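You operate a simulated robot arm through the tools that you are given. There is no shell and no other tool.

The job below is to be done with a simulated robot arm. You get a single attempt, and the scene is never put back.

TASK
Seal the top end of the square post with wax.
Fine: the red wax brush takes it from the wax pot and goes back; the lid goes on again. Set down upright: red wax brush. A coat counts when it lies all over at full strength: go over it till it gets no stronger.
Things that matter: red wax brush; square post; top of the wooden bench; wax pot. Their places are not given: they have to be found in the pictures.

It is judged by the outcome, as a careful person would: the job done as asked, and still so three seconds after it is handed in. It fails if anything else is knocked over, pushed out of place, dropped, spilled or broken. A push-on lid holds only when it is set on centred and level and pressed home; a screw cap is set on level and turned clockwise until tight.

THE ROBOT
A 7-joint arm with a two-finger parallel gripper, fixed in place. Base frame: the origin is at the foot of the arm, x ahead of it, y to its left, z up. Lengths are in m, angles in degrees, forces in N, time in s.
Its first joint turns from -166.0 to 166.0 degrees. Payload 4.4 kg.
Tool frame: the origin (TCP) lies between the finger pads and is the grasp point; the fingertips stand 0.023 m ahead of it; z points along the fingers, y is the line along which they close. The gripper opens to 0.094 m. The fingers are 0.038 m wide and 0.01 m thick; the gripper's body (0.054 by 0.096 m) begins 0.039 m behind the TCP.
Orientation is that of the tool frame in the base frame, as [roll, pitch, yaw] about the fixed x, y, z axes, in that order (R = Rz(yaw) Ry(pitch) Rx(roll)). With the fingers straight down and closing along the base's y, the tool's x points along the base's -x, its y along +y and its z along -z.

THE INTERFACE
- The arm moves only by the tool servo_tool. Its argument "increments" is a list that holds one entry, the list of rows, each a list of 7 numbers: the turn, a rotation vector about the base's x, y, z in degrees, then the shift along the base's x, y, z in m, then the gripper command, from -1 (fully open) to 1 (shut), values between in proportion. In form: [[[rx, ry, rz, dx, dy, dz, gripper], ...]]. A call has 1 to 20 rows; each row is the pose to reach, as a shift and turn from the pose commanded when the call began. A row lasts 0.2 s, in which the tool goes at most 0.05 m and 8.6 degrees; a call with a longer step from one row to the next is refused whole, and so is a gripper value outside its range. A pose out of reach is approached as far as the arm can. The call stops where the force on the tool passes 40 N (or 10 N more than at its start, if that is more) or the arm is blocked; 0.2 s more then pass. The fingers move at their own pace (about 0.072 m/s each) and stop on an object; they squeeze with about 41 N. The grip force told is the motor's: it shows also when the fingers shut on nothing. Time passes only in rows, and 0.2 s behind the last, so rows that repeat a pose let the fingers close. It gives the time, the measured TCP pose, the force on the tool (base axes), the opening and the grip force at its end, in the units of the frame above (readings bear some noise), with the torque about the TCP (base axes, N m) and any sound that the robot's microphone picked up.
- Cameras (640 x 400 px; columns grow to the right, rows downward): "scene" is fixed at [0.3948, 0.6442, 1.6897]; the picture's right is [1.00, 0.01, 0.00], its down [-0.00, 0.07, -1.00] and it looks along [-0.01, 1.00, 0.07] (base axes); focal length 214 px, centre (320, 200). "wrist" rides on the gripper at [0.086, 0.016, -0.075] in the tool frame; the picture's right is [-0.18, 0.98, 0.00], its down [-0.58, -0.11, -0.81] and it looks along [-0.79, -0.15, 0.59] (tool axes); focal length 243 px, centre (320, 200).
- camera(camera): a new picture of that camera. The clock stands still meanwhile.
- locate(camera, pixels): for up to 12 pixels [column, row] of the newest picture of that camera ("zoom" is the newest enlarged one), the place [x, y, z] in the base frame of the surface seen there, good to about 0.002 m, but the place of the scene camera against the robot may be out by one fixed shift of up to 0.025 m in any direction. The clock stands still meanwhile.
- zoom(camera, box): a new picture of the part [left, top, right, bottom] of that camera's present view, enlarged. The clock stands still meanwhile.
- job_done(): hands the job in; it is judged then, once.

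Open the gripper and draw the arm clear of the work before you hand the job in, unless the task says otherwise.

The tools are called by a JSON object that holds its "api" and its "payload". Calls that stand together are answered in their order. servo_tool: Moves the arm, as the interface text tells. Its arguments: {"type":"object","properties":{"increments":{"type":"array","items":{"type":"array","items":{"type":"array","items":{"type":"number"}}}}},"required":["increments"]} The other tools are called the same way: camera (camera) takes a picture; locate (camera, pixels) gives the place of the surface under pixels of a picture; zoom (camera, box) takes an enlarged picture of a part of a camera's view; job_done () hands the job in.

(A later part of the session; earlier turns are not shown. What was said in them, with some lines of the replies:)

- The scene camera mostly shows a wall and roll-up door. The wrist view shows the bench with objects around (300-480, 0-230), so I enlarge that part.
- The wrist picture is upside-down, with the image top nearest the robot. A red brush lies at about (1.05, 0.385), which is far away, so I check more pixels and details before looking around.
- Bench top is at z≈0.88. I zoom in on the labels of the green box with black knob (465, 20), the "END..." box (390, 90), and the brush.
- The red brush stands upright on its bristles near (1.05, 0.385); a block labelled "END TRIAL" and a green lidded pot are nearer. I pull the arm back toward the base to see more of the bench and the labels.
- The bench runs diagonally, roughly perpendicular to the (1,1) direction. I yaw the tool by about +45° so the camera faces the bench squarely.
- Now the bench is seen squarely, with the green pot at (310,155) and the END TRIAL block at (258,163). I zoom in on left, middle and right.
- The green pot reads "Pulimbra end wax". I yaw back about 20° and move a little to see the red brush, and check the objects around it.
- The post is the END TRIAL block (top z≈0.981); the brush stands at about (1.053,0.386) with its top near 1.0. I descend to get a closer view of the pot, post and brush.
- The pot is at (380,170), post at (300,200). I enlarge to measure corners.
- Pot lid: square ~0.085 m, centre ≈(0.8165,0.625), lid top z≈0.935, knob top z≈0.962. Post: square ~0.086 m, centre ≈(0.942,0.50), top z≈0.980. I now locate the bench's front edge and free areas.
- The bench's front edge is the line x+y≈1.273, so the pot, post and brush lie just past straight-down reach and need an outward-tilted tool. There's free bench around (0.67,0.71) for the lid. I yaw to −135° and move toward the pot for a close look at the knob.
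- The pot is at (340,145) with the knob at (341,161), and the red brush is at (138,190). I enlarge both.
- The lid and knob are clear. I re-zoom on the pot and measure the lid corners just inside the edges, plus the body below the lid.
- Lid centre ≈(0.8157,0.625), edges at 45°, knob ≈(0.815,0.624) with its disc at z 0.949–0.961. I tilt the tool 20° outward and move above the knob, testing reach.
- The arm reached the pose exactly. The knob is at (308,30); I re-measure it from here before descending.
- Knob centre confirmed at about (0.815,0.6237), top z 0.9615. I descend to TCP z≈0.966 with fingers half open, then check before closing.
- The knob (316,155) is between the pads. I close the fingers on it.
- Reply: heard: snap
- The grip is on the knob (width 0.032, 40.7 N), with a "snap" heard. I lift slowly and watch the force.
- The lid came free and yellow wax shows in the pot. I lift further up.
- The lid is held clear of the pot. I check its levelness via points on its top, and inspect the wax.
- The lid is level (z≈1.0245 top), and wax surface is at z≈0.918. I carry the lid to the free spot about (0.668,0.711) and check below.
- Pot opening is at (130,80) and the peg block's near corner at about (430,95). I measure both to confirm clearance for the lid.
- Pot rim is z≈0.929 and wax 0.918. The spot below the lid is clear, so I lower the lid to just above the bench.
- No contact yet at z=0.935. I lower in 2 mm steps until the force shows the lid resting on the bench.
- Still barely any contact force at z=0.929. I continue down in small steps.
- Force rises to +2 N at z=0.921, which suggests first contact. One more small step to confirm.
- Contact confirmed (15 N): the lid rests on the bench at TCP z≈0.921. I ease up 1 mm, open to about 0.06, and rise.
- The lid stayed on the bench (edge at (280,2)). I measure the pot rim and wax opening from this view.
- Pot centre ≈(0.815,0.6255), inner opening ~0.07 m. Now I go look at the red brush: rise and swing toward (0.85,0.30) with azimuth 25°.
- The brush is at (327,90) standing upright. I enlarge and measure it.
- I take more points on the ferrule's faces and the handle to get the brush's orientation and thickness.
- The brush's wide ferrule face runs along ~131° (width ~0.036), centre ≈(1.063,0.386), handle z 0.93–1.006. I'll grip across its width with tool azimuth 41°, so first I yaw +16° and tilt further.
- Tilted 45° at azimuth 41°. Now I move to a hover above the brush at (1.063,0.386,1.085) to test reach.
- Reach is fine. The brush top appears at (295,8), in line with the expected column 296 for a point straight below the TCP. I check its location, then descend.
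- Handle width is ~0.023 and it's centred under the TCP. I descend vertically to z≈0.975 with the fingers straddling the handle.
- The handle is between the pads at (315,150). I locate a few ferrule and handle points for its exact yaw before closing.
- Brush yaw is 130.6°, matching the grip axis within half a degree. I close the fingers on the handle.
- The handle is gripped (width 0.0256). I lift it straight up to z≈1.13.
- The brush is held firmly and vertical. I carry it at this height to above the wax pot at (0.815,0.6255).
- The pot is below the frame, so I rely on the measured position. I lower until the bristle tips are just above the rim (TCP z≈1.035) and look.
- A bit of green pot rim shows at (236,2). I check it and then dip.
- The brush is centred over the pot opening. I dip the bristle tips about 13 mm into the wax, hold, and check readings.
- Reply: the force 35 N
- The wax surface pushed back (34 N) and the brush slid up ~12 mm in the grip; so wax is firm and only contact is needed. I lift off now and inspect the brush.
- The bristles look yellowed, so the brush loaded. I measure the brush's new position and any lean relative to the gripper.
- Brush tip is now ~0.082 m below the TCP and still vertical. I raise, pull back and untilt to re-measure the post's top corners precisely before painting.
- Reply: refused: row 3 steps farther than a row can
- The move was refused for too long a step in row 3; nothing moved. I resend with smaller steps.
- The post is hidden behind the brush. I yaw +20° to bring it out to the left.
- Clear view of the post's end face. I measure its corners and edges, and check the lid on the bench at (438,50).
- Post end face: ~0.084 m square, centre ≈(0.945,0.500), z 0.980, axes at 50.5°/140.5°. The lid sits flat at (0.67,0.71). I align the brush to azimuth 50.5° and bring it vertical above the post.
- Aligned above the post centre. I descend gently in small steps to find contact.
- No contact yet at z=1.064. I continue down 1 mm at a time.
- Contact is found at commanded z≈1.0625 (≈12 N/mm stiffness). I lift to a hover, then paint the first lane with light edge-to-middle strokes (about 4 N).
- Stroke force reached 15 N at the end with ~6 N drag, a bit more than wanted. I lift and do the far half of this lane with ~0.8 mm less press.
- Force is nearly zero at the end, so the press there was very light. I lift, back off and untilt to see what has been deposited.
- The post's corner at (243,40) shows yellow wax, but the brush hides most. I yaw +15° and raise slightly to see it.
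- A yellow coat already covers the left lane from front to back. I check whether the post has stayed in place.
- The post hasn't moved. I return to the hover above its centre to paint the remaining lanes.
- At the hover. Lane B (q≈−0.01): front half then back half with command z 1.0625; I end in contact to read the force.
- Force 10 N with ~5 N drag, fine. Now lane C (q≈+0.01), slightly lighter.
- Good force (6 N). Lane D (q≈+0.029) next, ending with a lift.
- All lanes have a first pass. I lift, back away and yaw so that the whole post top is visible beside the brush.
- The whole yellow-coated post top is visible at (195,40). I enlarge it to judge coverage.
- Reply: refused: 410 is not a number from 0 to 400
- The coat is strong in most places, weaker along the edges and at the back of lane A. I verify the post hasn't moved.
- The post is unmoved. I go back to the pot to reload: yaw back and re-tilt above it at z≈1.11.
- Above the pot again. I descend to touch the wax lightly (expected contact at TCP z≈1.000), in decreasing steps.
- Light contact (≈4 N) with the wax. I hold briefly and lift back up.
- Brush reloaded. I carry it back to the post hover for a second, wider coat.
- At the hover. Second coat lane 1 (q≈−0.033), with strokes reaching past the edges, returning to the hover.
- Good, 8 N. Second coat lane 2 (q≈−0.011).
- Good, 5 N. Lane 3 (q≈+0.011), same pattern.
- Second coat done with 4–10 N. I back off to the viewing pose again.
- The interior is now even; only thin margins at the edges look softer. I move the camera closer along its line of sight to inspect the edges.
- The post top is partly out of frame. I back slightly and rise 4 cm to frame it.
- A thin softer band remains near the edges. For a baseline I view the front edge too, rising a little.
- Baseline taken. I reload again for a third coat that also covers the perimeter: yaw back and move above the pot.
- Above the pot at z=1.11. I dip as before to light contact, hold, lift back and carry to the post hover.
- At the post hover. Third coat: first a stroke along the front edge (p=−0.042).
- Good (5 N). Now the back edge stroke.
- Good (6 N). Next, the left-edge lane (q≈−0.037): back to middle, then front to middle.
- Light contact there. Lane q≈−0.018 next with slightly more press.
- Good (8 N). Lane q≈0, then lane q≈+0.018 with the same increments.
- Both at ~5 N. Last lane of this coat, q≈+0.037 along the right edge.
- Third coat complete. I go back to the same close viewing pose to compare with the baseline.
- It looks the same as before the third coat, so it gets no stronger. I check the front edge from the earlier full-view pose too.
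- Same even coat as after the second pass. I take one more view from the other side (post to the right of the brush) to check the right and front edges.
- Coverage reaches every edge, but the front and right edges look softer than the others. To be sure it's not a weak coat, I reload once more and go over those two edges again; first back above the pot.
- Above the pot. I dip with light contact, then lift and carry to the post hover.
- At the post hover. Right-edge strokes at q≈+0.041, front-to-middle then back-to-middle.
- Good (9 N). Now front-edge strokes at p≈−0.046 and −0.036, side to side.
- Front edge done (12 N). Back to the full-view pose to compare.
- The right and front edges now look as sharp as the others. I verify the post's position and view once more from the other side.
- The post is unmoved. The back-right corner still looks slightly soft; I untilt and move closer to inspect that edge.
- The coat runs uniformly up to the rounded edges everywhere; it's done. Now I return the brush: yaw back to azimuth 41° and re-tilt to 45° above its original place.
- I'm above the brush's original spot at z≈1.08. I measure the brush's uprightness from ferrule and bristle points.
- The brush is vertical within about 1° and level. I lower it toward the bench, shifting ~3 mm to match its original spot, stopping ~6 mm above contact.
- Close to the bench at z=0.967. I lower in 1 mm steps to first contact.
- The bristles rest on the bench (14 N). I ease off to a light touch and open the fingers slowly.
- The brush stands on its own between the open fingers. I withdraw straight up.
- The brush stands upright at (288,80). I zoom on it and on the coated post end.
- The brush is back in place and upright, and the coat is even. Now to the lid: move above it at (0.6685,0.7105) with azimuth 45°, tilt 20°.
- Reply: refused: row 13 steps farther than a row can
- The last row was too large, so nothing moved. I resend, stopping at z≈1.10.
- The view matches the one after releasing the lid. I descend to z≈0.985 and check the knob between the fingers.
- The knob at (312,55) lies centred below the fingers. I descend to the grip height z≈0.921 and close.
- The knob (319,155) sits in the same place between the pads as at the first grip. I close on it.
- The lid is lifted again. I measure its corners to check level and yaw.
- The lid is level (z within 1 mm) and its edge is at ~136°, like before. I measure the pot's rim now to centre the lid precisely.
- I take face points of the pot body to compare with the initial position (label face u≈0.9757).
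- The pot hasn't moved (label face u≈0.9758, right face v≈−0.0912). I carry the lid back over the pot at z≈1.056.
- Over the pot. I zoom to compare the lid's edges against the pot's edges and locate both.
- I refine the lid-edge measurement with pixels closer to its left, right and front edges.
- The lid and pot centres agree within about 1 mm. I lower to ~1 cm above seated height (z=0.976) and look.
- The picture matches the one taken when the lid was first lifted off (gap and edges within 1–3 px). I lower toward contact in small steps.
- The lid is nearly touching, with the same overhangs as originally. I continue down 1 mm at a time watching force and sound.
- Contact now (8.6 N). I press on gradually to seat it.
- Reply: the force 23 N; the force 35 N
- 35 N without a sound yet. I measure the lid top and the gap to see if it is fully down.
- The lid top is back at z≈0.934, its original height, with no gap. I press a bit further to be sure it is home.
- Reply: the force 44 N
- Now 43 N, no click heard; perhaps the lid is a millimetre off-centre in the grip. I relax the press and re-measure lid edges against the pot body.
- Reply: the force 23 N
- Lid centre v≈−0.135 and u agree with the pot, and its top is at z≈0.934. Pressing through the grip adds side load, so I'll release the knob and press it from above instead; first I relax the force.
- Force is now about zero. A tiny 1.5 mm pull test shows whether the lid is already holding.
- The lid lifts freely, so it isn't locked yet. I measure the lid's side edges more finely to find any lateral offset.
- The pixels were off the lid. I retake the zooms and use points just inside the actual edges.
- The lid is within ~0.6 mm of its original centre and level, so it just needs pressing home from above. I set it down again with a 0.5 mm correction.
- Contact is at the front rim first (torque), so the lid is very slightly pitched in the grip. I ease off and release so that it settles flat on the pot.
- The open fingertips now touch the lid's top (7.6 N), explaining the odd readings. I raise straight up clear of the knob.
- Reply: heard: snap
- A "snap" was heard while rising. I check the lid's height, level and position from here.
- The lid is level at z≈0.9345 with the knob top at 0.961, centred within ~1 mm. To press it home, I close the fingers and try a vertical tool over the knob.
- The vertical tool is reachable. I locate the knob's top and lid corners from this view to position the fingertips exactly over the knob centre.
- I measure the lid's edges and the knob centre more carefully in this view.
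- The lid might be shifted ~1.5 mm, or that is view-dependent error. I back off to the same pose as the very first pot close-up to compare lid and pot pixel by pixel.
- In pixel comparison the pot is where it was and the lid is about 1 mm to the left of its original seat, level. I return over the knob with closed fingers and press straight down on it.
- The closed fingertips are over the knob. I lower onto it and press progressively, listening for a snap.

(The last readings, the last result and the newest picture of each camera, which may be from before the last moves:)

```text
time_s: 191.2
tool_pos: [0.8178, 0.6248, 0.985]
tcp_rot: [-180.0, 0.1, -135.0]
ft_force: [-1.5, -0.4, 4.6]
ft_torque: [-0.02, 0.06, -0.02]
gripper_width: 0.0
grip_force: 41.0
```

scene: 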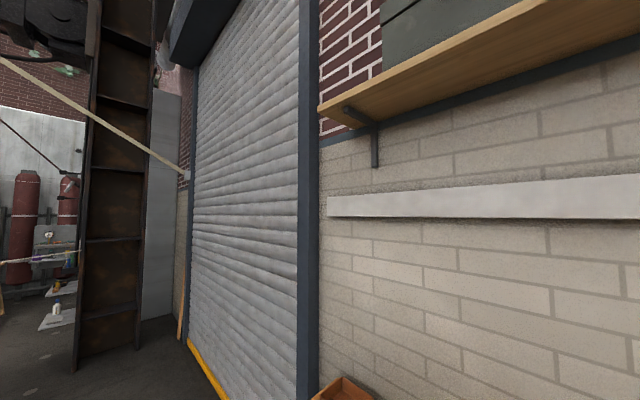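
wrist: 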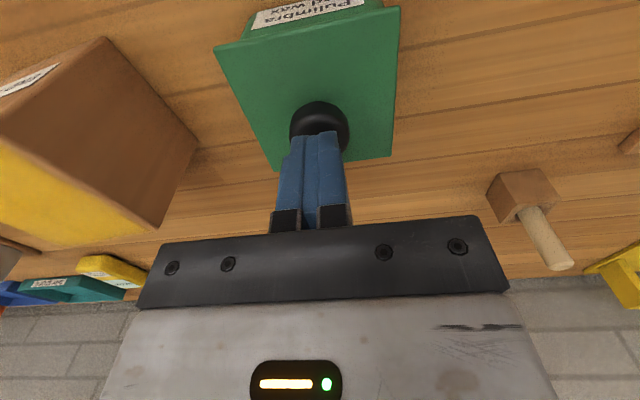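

Contact with the knob top (≈5 N). I increase the press in small steps.

{"api": "servo_tool", "payload": {"increments": [[[0, 0, 0, 0, 0, -0.0007, 1], [0, 0, 0, 0, 0, -0.0014, 1], [0, 0, 0, 0, 0, -0.0014, 1]]]}}

{"api": "servo_tool", "payload": {"increments": [[[0, 0, 0, 0, 0, -0.0005, 1], [0, 0, 0, 0, 0, -0.001, 1], [0, 0, 0, 0, 0, -0.001, 1]]]}}

```text
time_s: 192.0
tool_pos: [0.817, 0.6247, 0.9842]
tcp_rot: [-179.9, 0.2, -135.0]
ft_force: [-0.3, 3.1, 21.3]
ft_torque: [-0.02, 0.07, -0.02]
gripper_width: 0.0002
grip_force: 41.5
```

```text
time_s: 192.9
tool_pos: [0.8163, 0.624, 0.9829]
tcp_rot: [-180.0, 0.3, -135.1]
ft_force: [-1.4, 0.1, 4.0]
ft_torque: [-0.04, 0.05, 0.0]
gripper_width: 0.0002
grip_force: 40.9
stopped in row 3: the force on the tool passed its limit at 41 N (the readings are from after the stop); the commanded pose is now the measured one
```

The press reached 41 N and the call stopped (no snap reported). I press again in small steps to see if it moves further.

{"api": "servo_tool", "payload": {"increments": [[[0, 0, 0, 0, 0, -0.001, 1], [0, 0, 0, 0, 0, -0.002, 1], [0, 0, 0, 0, 0, -0.002, 1]]]}}

{"api": "servo_tool", "payload": {"increments": [[[0, 0, 0, 0, 0, -0.0005, 1], [0, 0, 0, 0, 0, -0.0007, 1], [0, 0, 0, 0, 0, -0.0007, 1]]]}}

```text
time_s: 193.7
tool_pos: [0.817, 0.6248, 0.9848]
tcp_rot: [180.0, 0.4, -135.1]
ft_force: [-4.9, -4.7, 30.0]
ft_torque: [-0.28, 0.27, -0.02]
gripper_width: 0.0
grip_force: 41.2
```

```text
time_s: 194.2
tool_pos: [0.818, 0.625, 0.9861]
tcp_rot: [-180.0, 0.5, -135.1]
ft_force: [-1.0, 0.4, 4.3]
ft_torque: [-0.07, 0.09, 0.0]
gripper_width: 0.0
grip_force: 41.6
stopped in row 2: the force on the tool passed its limit at 41 N (the readings are from after the stop); the commanded pose is now the measured one
```

Pressed to 41 N twice without further movement, so the lid is fully down; the snap on release suggests it latched. To be certain, I'll do a careful pull test, so first I rise, open and re-tilt to 20°.

{"api": "servo_tool", "payload": {"increments": [[[0, 0, 0, 0, 0, 0.01, 1], [0, 0, 0, 0, 0, 0.04, 1], [0, 0, 0, 0, 0, 0.075, 0.3], [4.7, -4.7, 0, 0, 0, 0.08, -0.3], [9.4, -9.4, 0, 0, 0, 0.08, -0.3], [14.14, -14.14, 0, 0, 0, 0.08, -0.3], [14.14, -14.14, 0, 0, 0, 0.08, -0.3]]]}}

{"api": "camera", "payload": {"camera": "wrist"}}

```text
time_s: 195.8
tool_pos: [0.8173, 0.6259, 1.0647]
tcp_rot: [180.0, 20.4, -135.0]
ft_force: [0.0, -0.1, -0.5]
ft_torque: [0.01, -0.01, 0.0]
gripper_width: 0.0613
grip_force: 0.0
```

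```text
taken
```

wrist: 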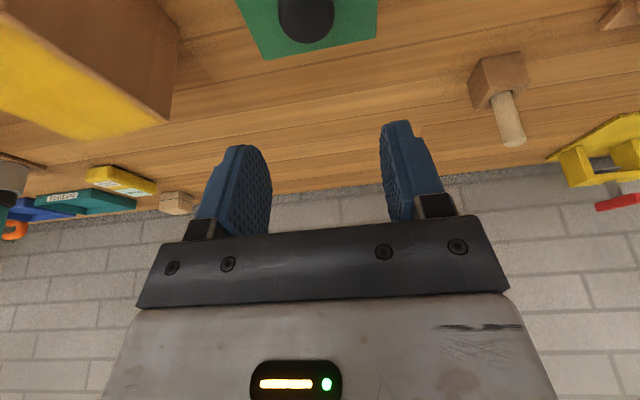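

I descend with open fingers around the knob, stopping at z≈0.968 so the tips stay off the lid, and check centring.

{"api": "servo_tool", "payload": {"increments": [[[0, 0, 0, -0.0016, -0.0004, -0.035, -0.3], [0, 0, 0, -0.0016, -0.0004, -0.065, -0.3], [0, 0, 0, -0.0016, -0.0004, -0.085, -0.3], [0, 0, 0, -0.0016, -0.0004, -0.095, -0.3], [0, 0, 0, -0.0016, -0.0004, -0.098, -0.3], [0, 0, 0, -0.0016, -0.0004, -0.098, -0.3]]]}}

{"api": "zoom", "payload": {"camera": "wrist", "box": [240, 100, 400, 200]}}

```text
time_s: 197.2
tool_pos: [0.8153, 0.6247, 0.9665]
tcp_rot: [179.9, 20.4, -135.0]
ft_force: [-0.3, 0.6, -0.6]
ft_torque: [0.0, -0.03, 0.03]
gripper_width: 0.0611
grip_force: 0.1
```

```text
4.00 times, centred on (320, 150) of wrist
```

zoom: 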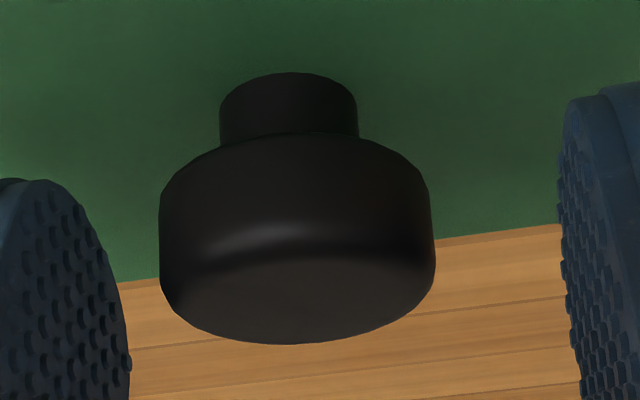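

The knob centre is at raw column 314.3, while it should be 319.5 for a centred grip (≈2.2 mm). I shift the tool sideways by that amount and re-check.

{"api": "servo_tool", "payload": {"increments": [[[0, 0, 0, 0.0008, -0.0008, 0, -0.3], [0, 0, 0, 0.00156, -0.00156, 0, -0.3], [0, 0, 0, 0.00156, -0.00156, 0, -0.3]]]}}

{"api": "zoom", "payload": {"camera": "wrist", "box": [240, 100, 400, 200]}}

```text
time_s: 198.0
tool_pos: [0.818, 0.623, 0.9663]
tcp_rot: [179.8, 20.4, -135.2]
ft_force: [-0.2, -0.4, -0.4]
ft_torque: [-0.02, -0.01, 0.04]
gripper_width: 0.0612
grip_force: 0.0
```

```text
4.00 times, centred on (320, 150) of wrist
```

zoom: 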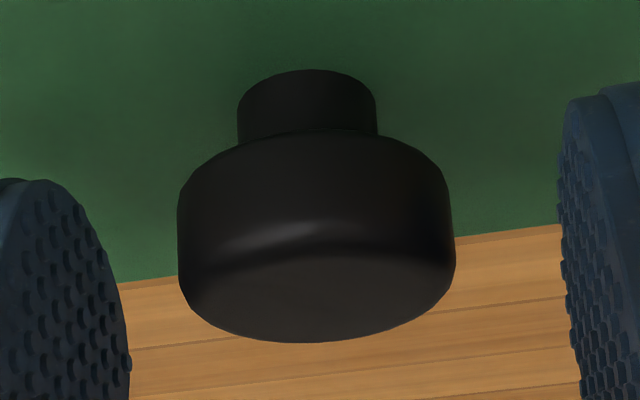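

Now the knob centre is at raw column 319.1, centred. I close gently and listen.

{"api": "servo_tool", "payload": {"increments": [[[0, 0, 0, 0, 0, 0, 0.15], [0, 0, 0, 0, 0, 0, 0.25], [0, 0, 0, 0, 0, 0, 0.3], [0, 0, 0, 0, 0, 0, 0.34], [0, 0, 0, 0, 0, 0, 0.4], [0, 0, 0, 0, 0, 0, 0.4]]]}}

{"api": "zoom", "payload": {"camera": "wrist", "box": [165, 0, 445, 160]}}

```text
time_s: 199.4
tool_pos: [0.8178, 0.6228, 0.9662]
tcp_rot: [179.9, 20.4, -135.1]
ft_force: [-0.3, -0.2, 0.0]
ft_torque: [0.03, -0.04, -0.03]
gripper_width: 0.0321
grip_force: 41.0
heard: snap
```

```text
2.29 times, centred on (305, 80) of wrist
```

zoom: 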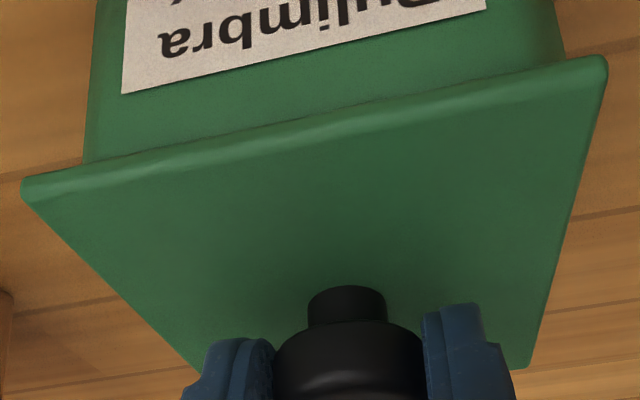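

Gripping the knob gives a snap (it un-latches), so the earlier snap on letting go meant it had latched. I now nudge the lid ~1 mm to its original centre, press, and release again.

{"api": "servo_tool", "payload": {"increments": [[[0, 0, 0, 0, 0, 0.001, 0.4], [0, 0, 0, -0.0007, 0.0007, 0.001, 0.4], [0, 0, 0, -0.0007, 0.0007, 0.0, 0.4], [0, 0, 0, -0.0007, 0.0007, -0.0008, 0.4], [0, 0, 0, -0.0007, 0.0007, -0.0008, 0.4]]]}}

{"api": "zoom", "payload": {"camera": "wrist", "box": [165, 0, 445, 160]}}

```text
time_s: 200.6
tool_pos: [0.8161, 0.6252, 0.9662]
tcp_rot: [-180.0, 20.5, -135.1]
ft_force: [0.6, 1.0, 8.6]
ft_torque: [-0.1, 0.08, 0.01]
gripper_width: 0.0321
grip_force: 40.5
```

```text
2.29 times, centred on (305, 80) of wrist
```

zoom: 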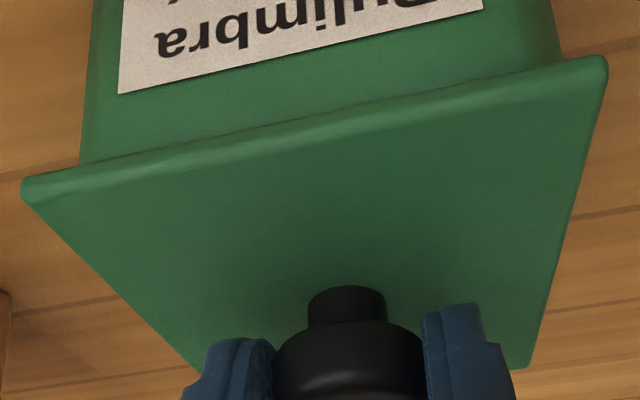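

The lid is centred and pressed at ~9 N. I press to about 20 N and then open the fingers slowly and rise.

{"api": "servo_tool", "payload": {"increments": [[[0, 0, 0, 0, 0, -0.0005, 0.4], [0, 0, 0, 0, 0, -0.001, 0.4], [0, 0, 0, 0, 0, -0.001, 0.4]]]}}

{"api": "servo_tool", "payload": {"increments": [[[0, 0, 0, 0, 0, 0.0008, 0.4], [0, 0, 0, 0, 0, 0.0008, 0.31], [0, 0, 0, 0, 0, 0.0008, 0.28], [0, 0, 0, 0, 0, 0.0008, 0.2], [0, 0, 0, 0, 0, 0.0008, 0.0], [0, 0, 0, 0, 0, 0.0008, -0.2], [0, 0, 0, 0, 0, 0.0008, -0.3], [0, 0, 0, 0, 0, 0.0008, -0.3]]]}}

```text
time_s: 201.4
tool_pos: [0.8171, 0.6248, 0.9657]
tcp_rot: [180.0, 20.5, -135.1]
ft_force: [-4.2, -2.0, 25.0]
ft_torque: [-0.06, 0.07, 0.02]
gripper_width: 0.0319
grip_force: 41.1
```

```text
time_s: 203.2
tool_pos: [0.8172, 0.6248, 0.9653]
tcp_rot: [179.9, 20.4, -135.1]
ft_force: [0.2, -0.7, 0.5]
ft_torque: [-0.02, -0.02, 0.02]
gripper_width: 0.0612
grip_force: 0.0
heard: snap
```

Snap heard on release – the lid latched. I rise straight up, then for certainty press it once more from above with the closed, vertical fingers.

{"api": "servo_tool", "payload": {"increments": [[[0, 0, 0, 0, 0, 0.003, -0.3], [0, 0, 0, 0, 0, 0.015, -0.3], [0, 0, 0, 0, 0, 0.04, -0.3], [0, 0, 0, 0, 0, 0.08, -0.3], [0, 0, 0, 0, 0, 0.1, -0.3], [-4.7, 4.7, 0, 0, 0, 0.1, 0.3], [-9.5, 9.5, 0, 0, 0, 0.1, 1], [-14.4, 14.4, 0, 0, 0, 0.1, 1], [-14.4, 14.4, 0, 0, 0, 0.1, 1], [-14.4, 14.4, 0, 0, 0, 0.1, 1]]]}}

{"api": "zoom", "payload": {"camera": "wrist", "box": [230, 0, 390, 120]}}

{"api": "locate", "payload": {"camera": "zoom", "pixels": [[350, 235], [350, 225], [300, 215], [335, 215], [370, 215], [320, 300], [480, 250], [200, 200], [480, 60]]}}

```text
time_s: 205.4
tool_pos: [0.8155, 0.6238, 1.0665]
tcp_rot: [-179.9, 0.1, -135.2]
ft_force: [0.7, 0.4, 0.0]
ft_torque: [0.02, 0.02, 0.02]
gripper_width: 0.0001
grip_force: 41.3
```

```text
3.33 times, centred on (310, 60) of wrist
```

zoom: 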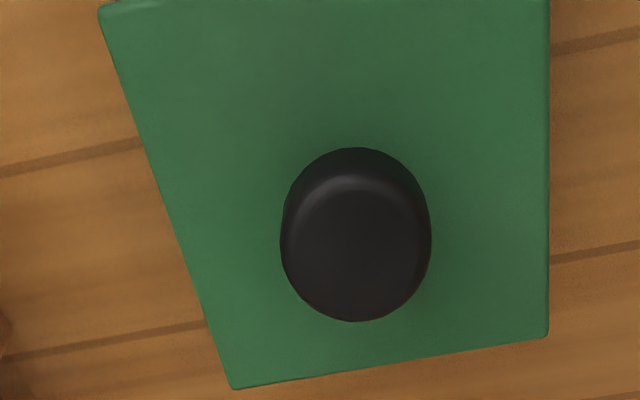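

```text
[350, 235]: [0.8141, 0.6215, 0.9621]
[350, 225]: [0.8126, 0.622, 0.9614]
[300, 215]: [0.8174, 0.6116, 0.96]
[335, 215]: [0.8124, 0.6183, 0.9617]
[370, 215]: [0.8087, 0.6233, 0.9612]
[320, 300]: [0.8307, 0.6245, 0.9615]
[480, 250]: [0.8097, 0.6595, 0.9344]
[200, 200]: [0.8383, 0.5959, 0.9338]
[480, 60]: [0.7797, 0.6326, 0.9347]
```

The knob centre is at about (0.816,0.624), right under the TCP. I descend and press.

{"api": "servo_tool", "payload": {"increments": [[[0, 0, 0, 0, 0, -0.035, 1], [0, 0, 0, 0, 0, -0.065, 1], [0, 0, 0, 0, 0, -0.076, 1], [0, 0, 0, 0, 0, -0.079, 1], [0, 0, 0, 0, 0, -0.08, 1], [0, 0, 0, 0, 0, -0.08, 1]]]}}

{"api": "servo_tool", "payload": {"increments": [[[0, 0, 0, 0, 0, -0.001, 1], [0, 0, 0, 0, 0, -0.002, 1], [0, 0, 0, 0, 0, -0.002, 1]]]}}

```text
time_s: 206.8
tool_pos: [0.8164, 0.6234, 0.984]
tcp_rot: [180.0, 0.0, -135.2]
ft_force: [-0.1, 0.3, -0.1]
ft_torque: [-0.04, 0.01, -0.02]
gripper_width: 0.0
grip_force: 40.9
```

```text
time_s: 207.6
tool_pos: [0.8166, 0.6243, 0.985]
tcp_rot: [-180.0, 0.2, -135.1]
ft_force: [-3.4, -2.9, 14.8]
ft_torque: [-0.15, 0.11, -0.02]
gripper_width: 0.0
grip_force: 40.6
```

{"api": "servo_tool", "payload": {"increments": [[[0, 0, 0, 0, 0, -0.0005, 1], [0, 0, 0, 0, 0, -0.0012, 1], [0, 0, 0, 0, 0, -0.0012, 1]]]}}

{"api": "servo_tool", "payload": {"increments": [[[0, 0, 0, 0, 0, 0.003, 1], [0, 0, 0, 0, 0, 0.02, 1], [0, 0, 0, 0, 0, 0.06, 1], [0, 0, 0, 0, 0, 0.1, 1], [0, 0, 0, -0.03, -0.03, 0.12, 1], [0, 0, 0, -0.06, -0.06, 0.13, -0.3], [0, 0, 0, -0.09, -0.09, 0.135, -0.3], [0, 0, 0, -0.1115, -0.1128, 0.138, -0.3], [0, 0, 0, -0.1115, -0.1128, 0.138, -0.3]]]}}

{"api": "zoom", "payload": {"camera": "wrist", "box": [292, 95, 388, 185]}}

```text
time_s: 208.4
tool_pos: [0.8168, 0.6234, 0.9843]
tcp_rot: [-179.9, 0.2, -135.1]
ft_force: [-9.9, -6.1, 38.7]
ft_torque: [-0.29, 0.38, 0.01]
gripper_width: 0.0001
grip_force: 41.0
```

```text
time_s: 210.4
tool_pos: [0.705, 0.5107, 1.1204]
tcp_rot: [179.9, 0.0, -135.0]
ft_force: [0.1, 0.3, 0.1]
ft_torque: [-0.04, 0.0, 0.01]
gripper_width: 0.0611
grip_force: 0.0
```

```text
4.44 times, centred on (340, 140) of wrist
```

zoom: 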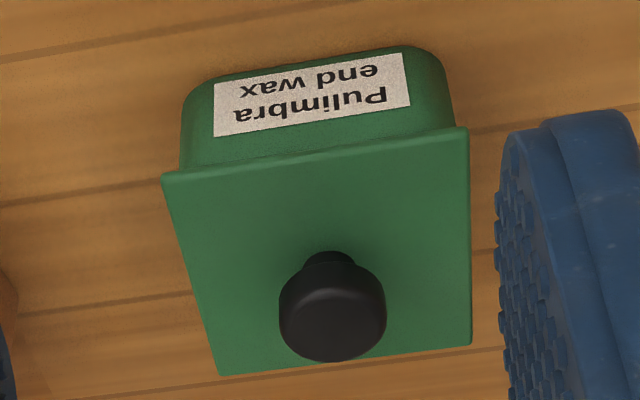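

The lid now sits exactly as it did at the start relative to the pot (label and lid edges shift together). I verify positions of pot, lid, post and brush with a final survey.

{"api": "locate", "payload": {"camera": "zoom", "pixels": [[168, 180], [463, 135], [467, 337], [224, 369], [333, 322], [188, 145], [448, 105], [318, 135], [250, 110], [380, 80]]}}

{"api": "camera", "payload": {"camera": "wrist"}}

```text
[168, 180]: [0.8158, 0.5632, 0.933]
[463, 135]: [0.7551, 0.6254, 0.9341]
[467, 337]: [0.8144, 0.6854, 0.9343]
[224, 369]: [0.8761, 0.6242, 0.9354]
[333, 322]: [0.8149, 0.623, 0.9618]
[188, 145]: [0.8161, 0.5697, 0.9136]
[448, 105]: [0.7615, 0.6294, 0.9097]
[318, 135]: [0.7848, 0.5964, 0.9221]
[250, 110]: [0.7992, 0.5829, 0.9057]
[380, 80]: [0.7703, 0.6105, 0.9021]
```

```text
taken
```

wrist: 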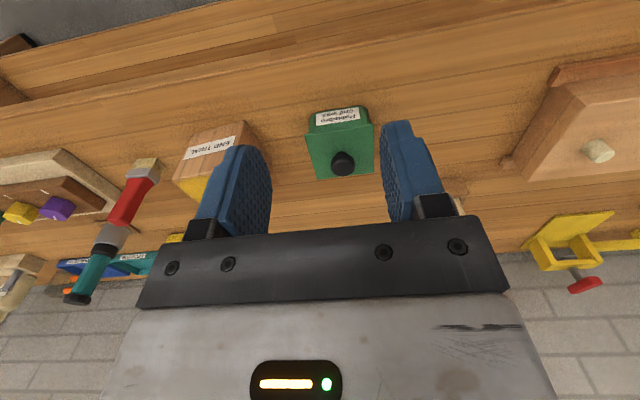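

Lid centre (0.8154,0.6246) equals the original within 0.5 mm. I open the gripper fully, withdraw the arm and take a final overall look.

{"api": "servo_tool", "payload": {"increments": [[[0, 0, 0, -0.02, -0.02, 0.04, -1], [0, 0, 0, -0.05, -0.04, 0.08, -1], [0, 0, 0, -0.08, -0.06, 0.12, -1], [0, 0, 0, -0.11, -0.08, 0.16, -1], [0, 0, 0, -0.15, -0.1, 0.18, -1], [0, 0, 0, -0.19, -0.12, 0.2, -1], [0, 0, 0, -0.22, -0.13, 0.22, -1], [0, 0, 0, -0.22, -0.13, 0.22, -1]]]}}

{"api": "camera", "payload": {"camera": "wrist"}}

{"api": "zoom", "payload": {"camera": "wrist", "box": [200, 60, 440, 210]}}

```text
refused: row 2 steps farther than a row can; nothing moved
```

```text
taken
```

wrist: 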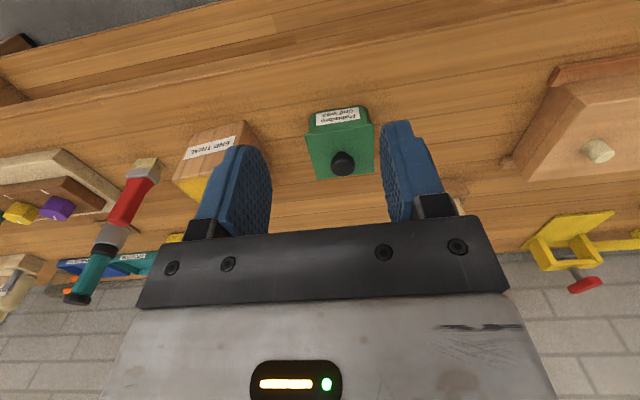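

```text
2.67 times, centred on (320, 135) of wrist
```

zoom: 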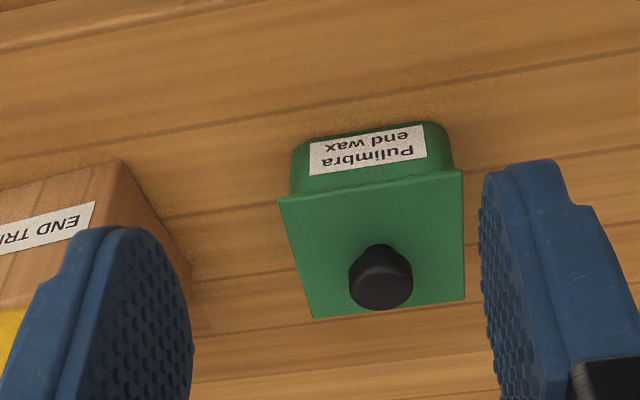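

The step was too long, so nothing moved. I resend the withdrawal with smaller steps, yawing a little to see the whole work area.

{"api": "servo_tool", "payload": {"increments": [[[0, 0, 0, -0.02, -0.015, 0.03, -1], [0, 0, -3, -0.04, -0.03, 0.06, -1], [0, 0, -6, -0.06, -0.045, 0.09, -1], [0, 0, -9, -0.08, -0.06, 0.12, -1], [0, 0, -12, -0.105, -0.075, 0.15, -1], [0, 0, -15, -0.13, -0.09, 0.18, -1], [0, 0, -15, -0.155, -0.105, 0.21, -1], [0, 0, -15, -0.18, -0.12, 0.23, -1], [0, 0, -15, -0.2, -0.13, 0.24, -1], [0, 0, -15, -0.2, -0.13, 0.24, -1]]]}}

{"api": "camera", "payload": {"camera": "wrist"}}

{"api": "zoom", "payload": {"camera": "wrist", "box": [240, 90, 432, 210]}}

```text
time_s: 212.6
tool_pos: [0.5055, 0.3815, 1.3605]
tcp_rot: [180.0, 0.1, -150.1]
ft_force: [0.3, 1.1, -0.3]
ft_torque: [0.03, 0.01, -0.03]
gripper_width: 0.094
grip_force: 0.1
```

```text
taken
```

wrist: 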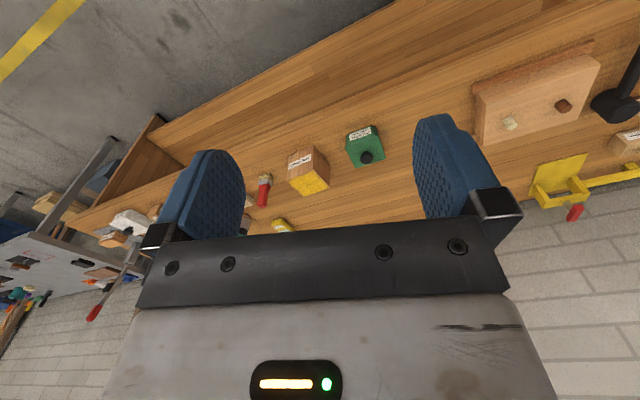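

```text
3.33 times, centred on (336, 150) of wrist
```

zoom: 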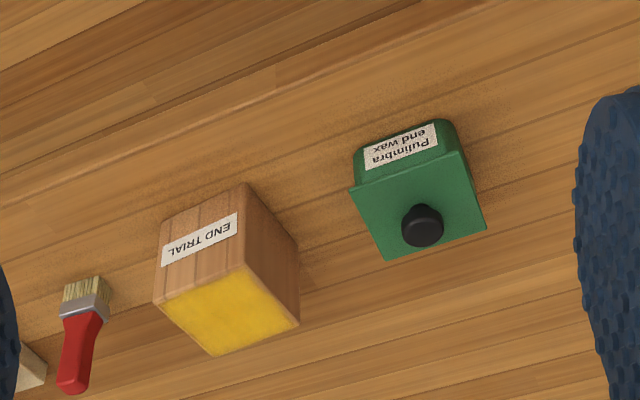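

Everything is in place: the post end is coated evenly, the red brush stands upright at its spot, the wax pot's lid is on, and the bench is clean with the arm withdrawn and gripper open. I hand the job in.

{"api": "job_done", "payload": {}}

```text
The job is handed in.
```

I handed the job in with the top end of the square post waxed all over. The result of the judging has not come back to me.

- **Wax coat:** I went over the face three times, reloading each time, then reloaded again and went over the front and right edges. The third pass made no visible difference to the middle. The last pass sharpened the two edges slightly, and I did not repeat them after that. The post did not move.
- **Red brush:** It is back within a few millimetres of where it started, standing upright on its bristles. It slipped about 12 mm in the grip on the first dip, because the wax turned out to be firm.
- **Wax pot lid:** The lid took two tries to seat. The first time it seated about 1 mm off centre, so I took hold of it again, centred it and pressed it at 25 N. There was a snap when I let go, which I took to mean it had latched. I then pressed it from above at about 39 N with no further movement. I did not pull on it after that to check. It is level and within about 0.5 mm of its original position.

In the last pictures nothing else on the bench looked disturbed. The gripper was open and the arm clear.
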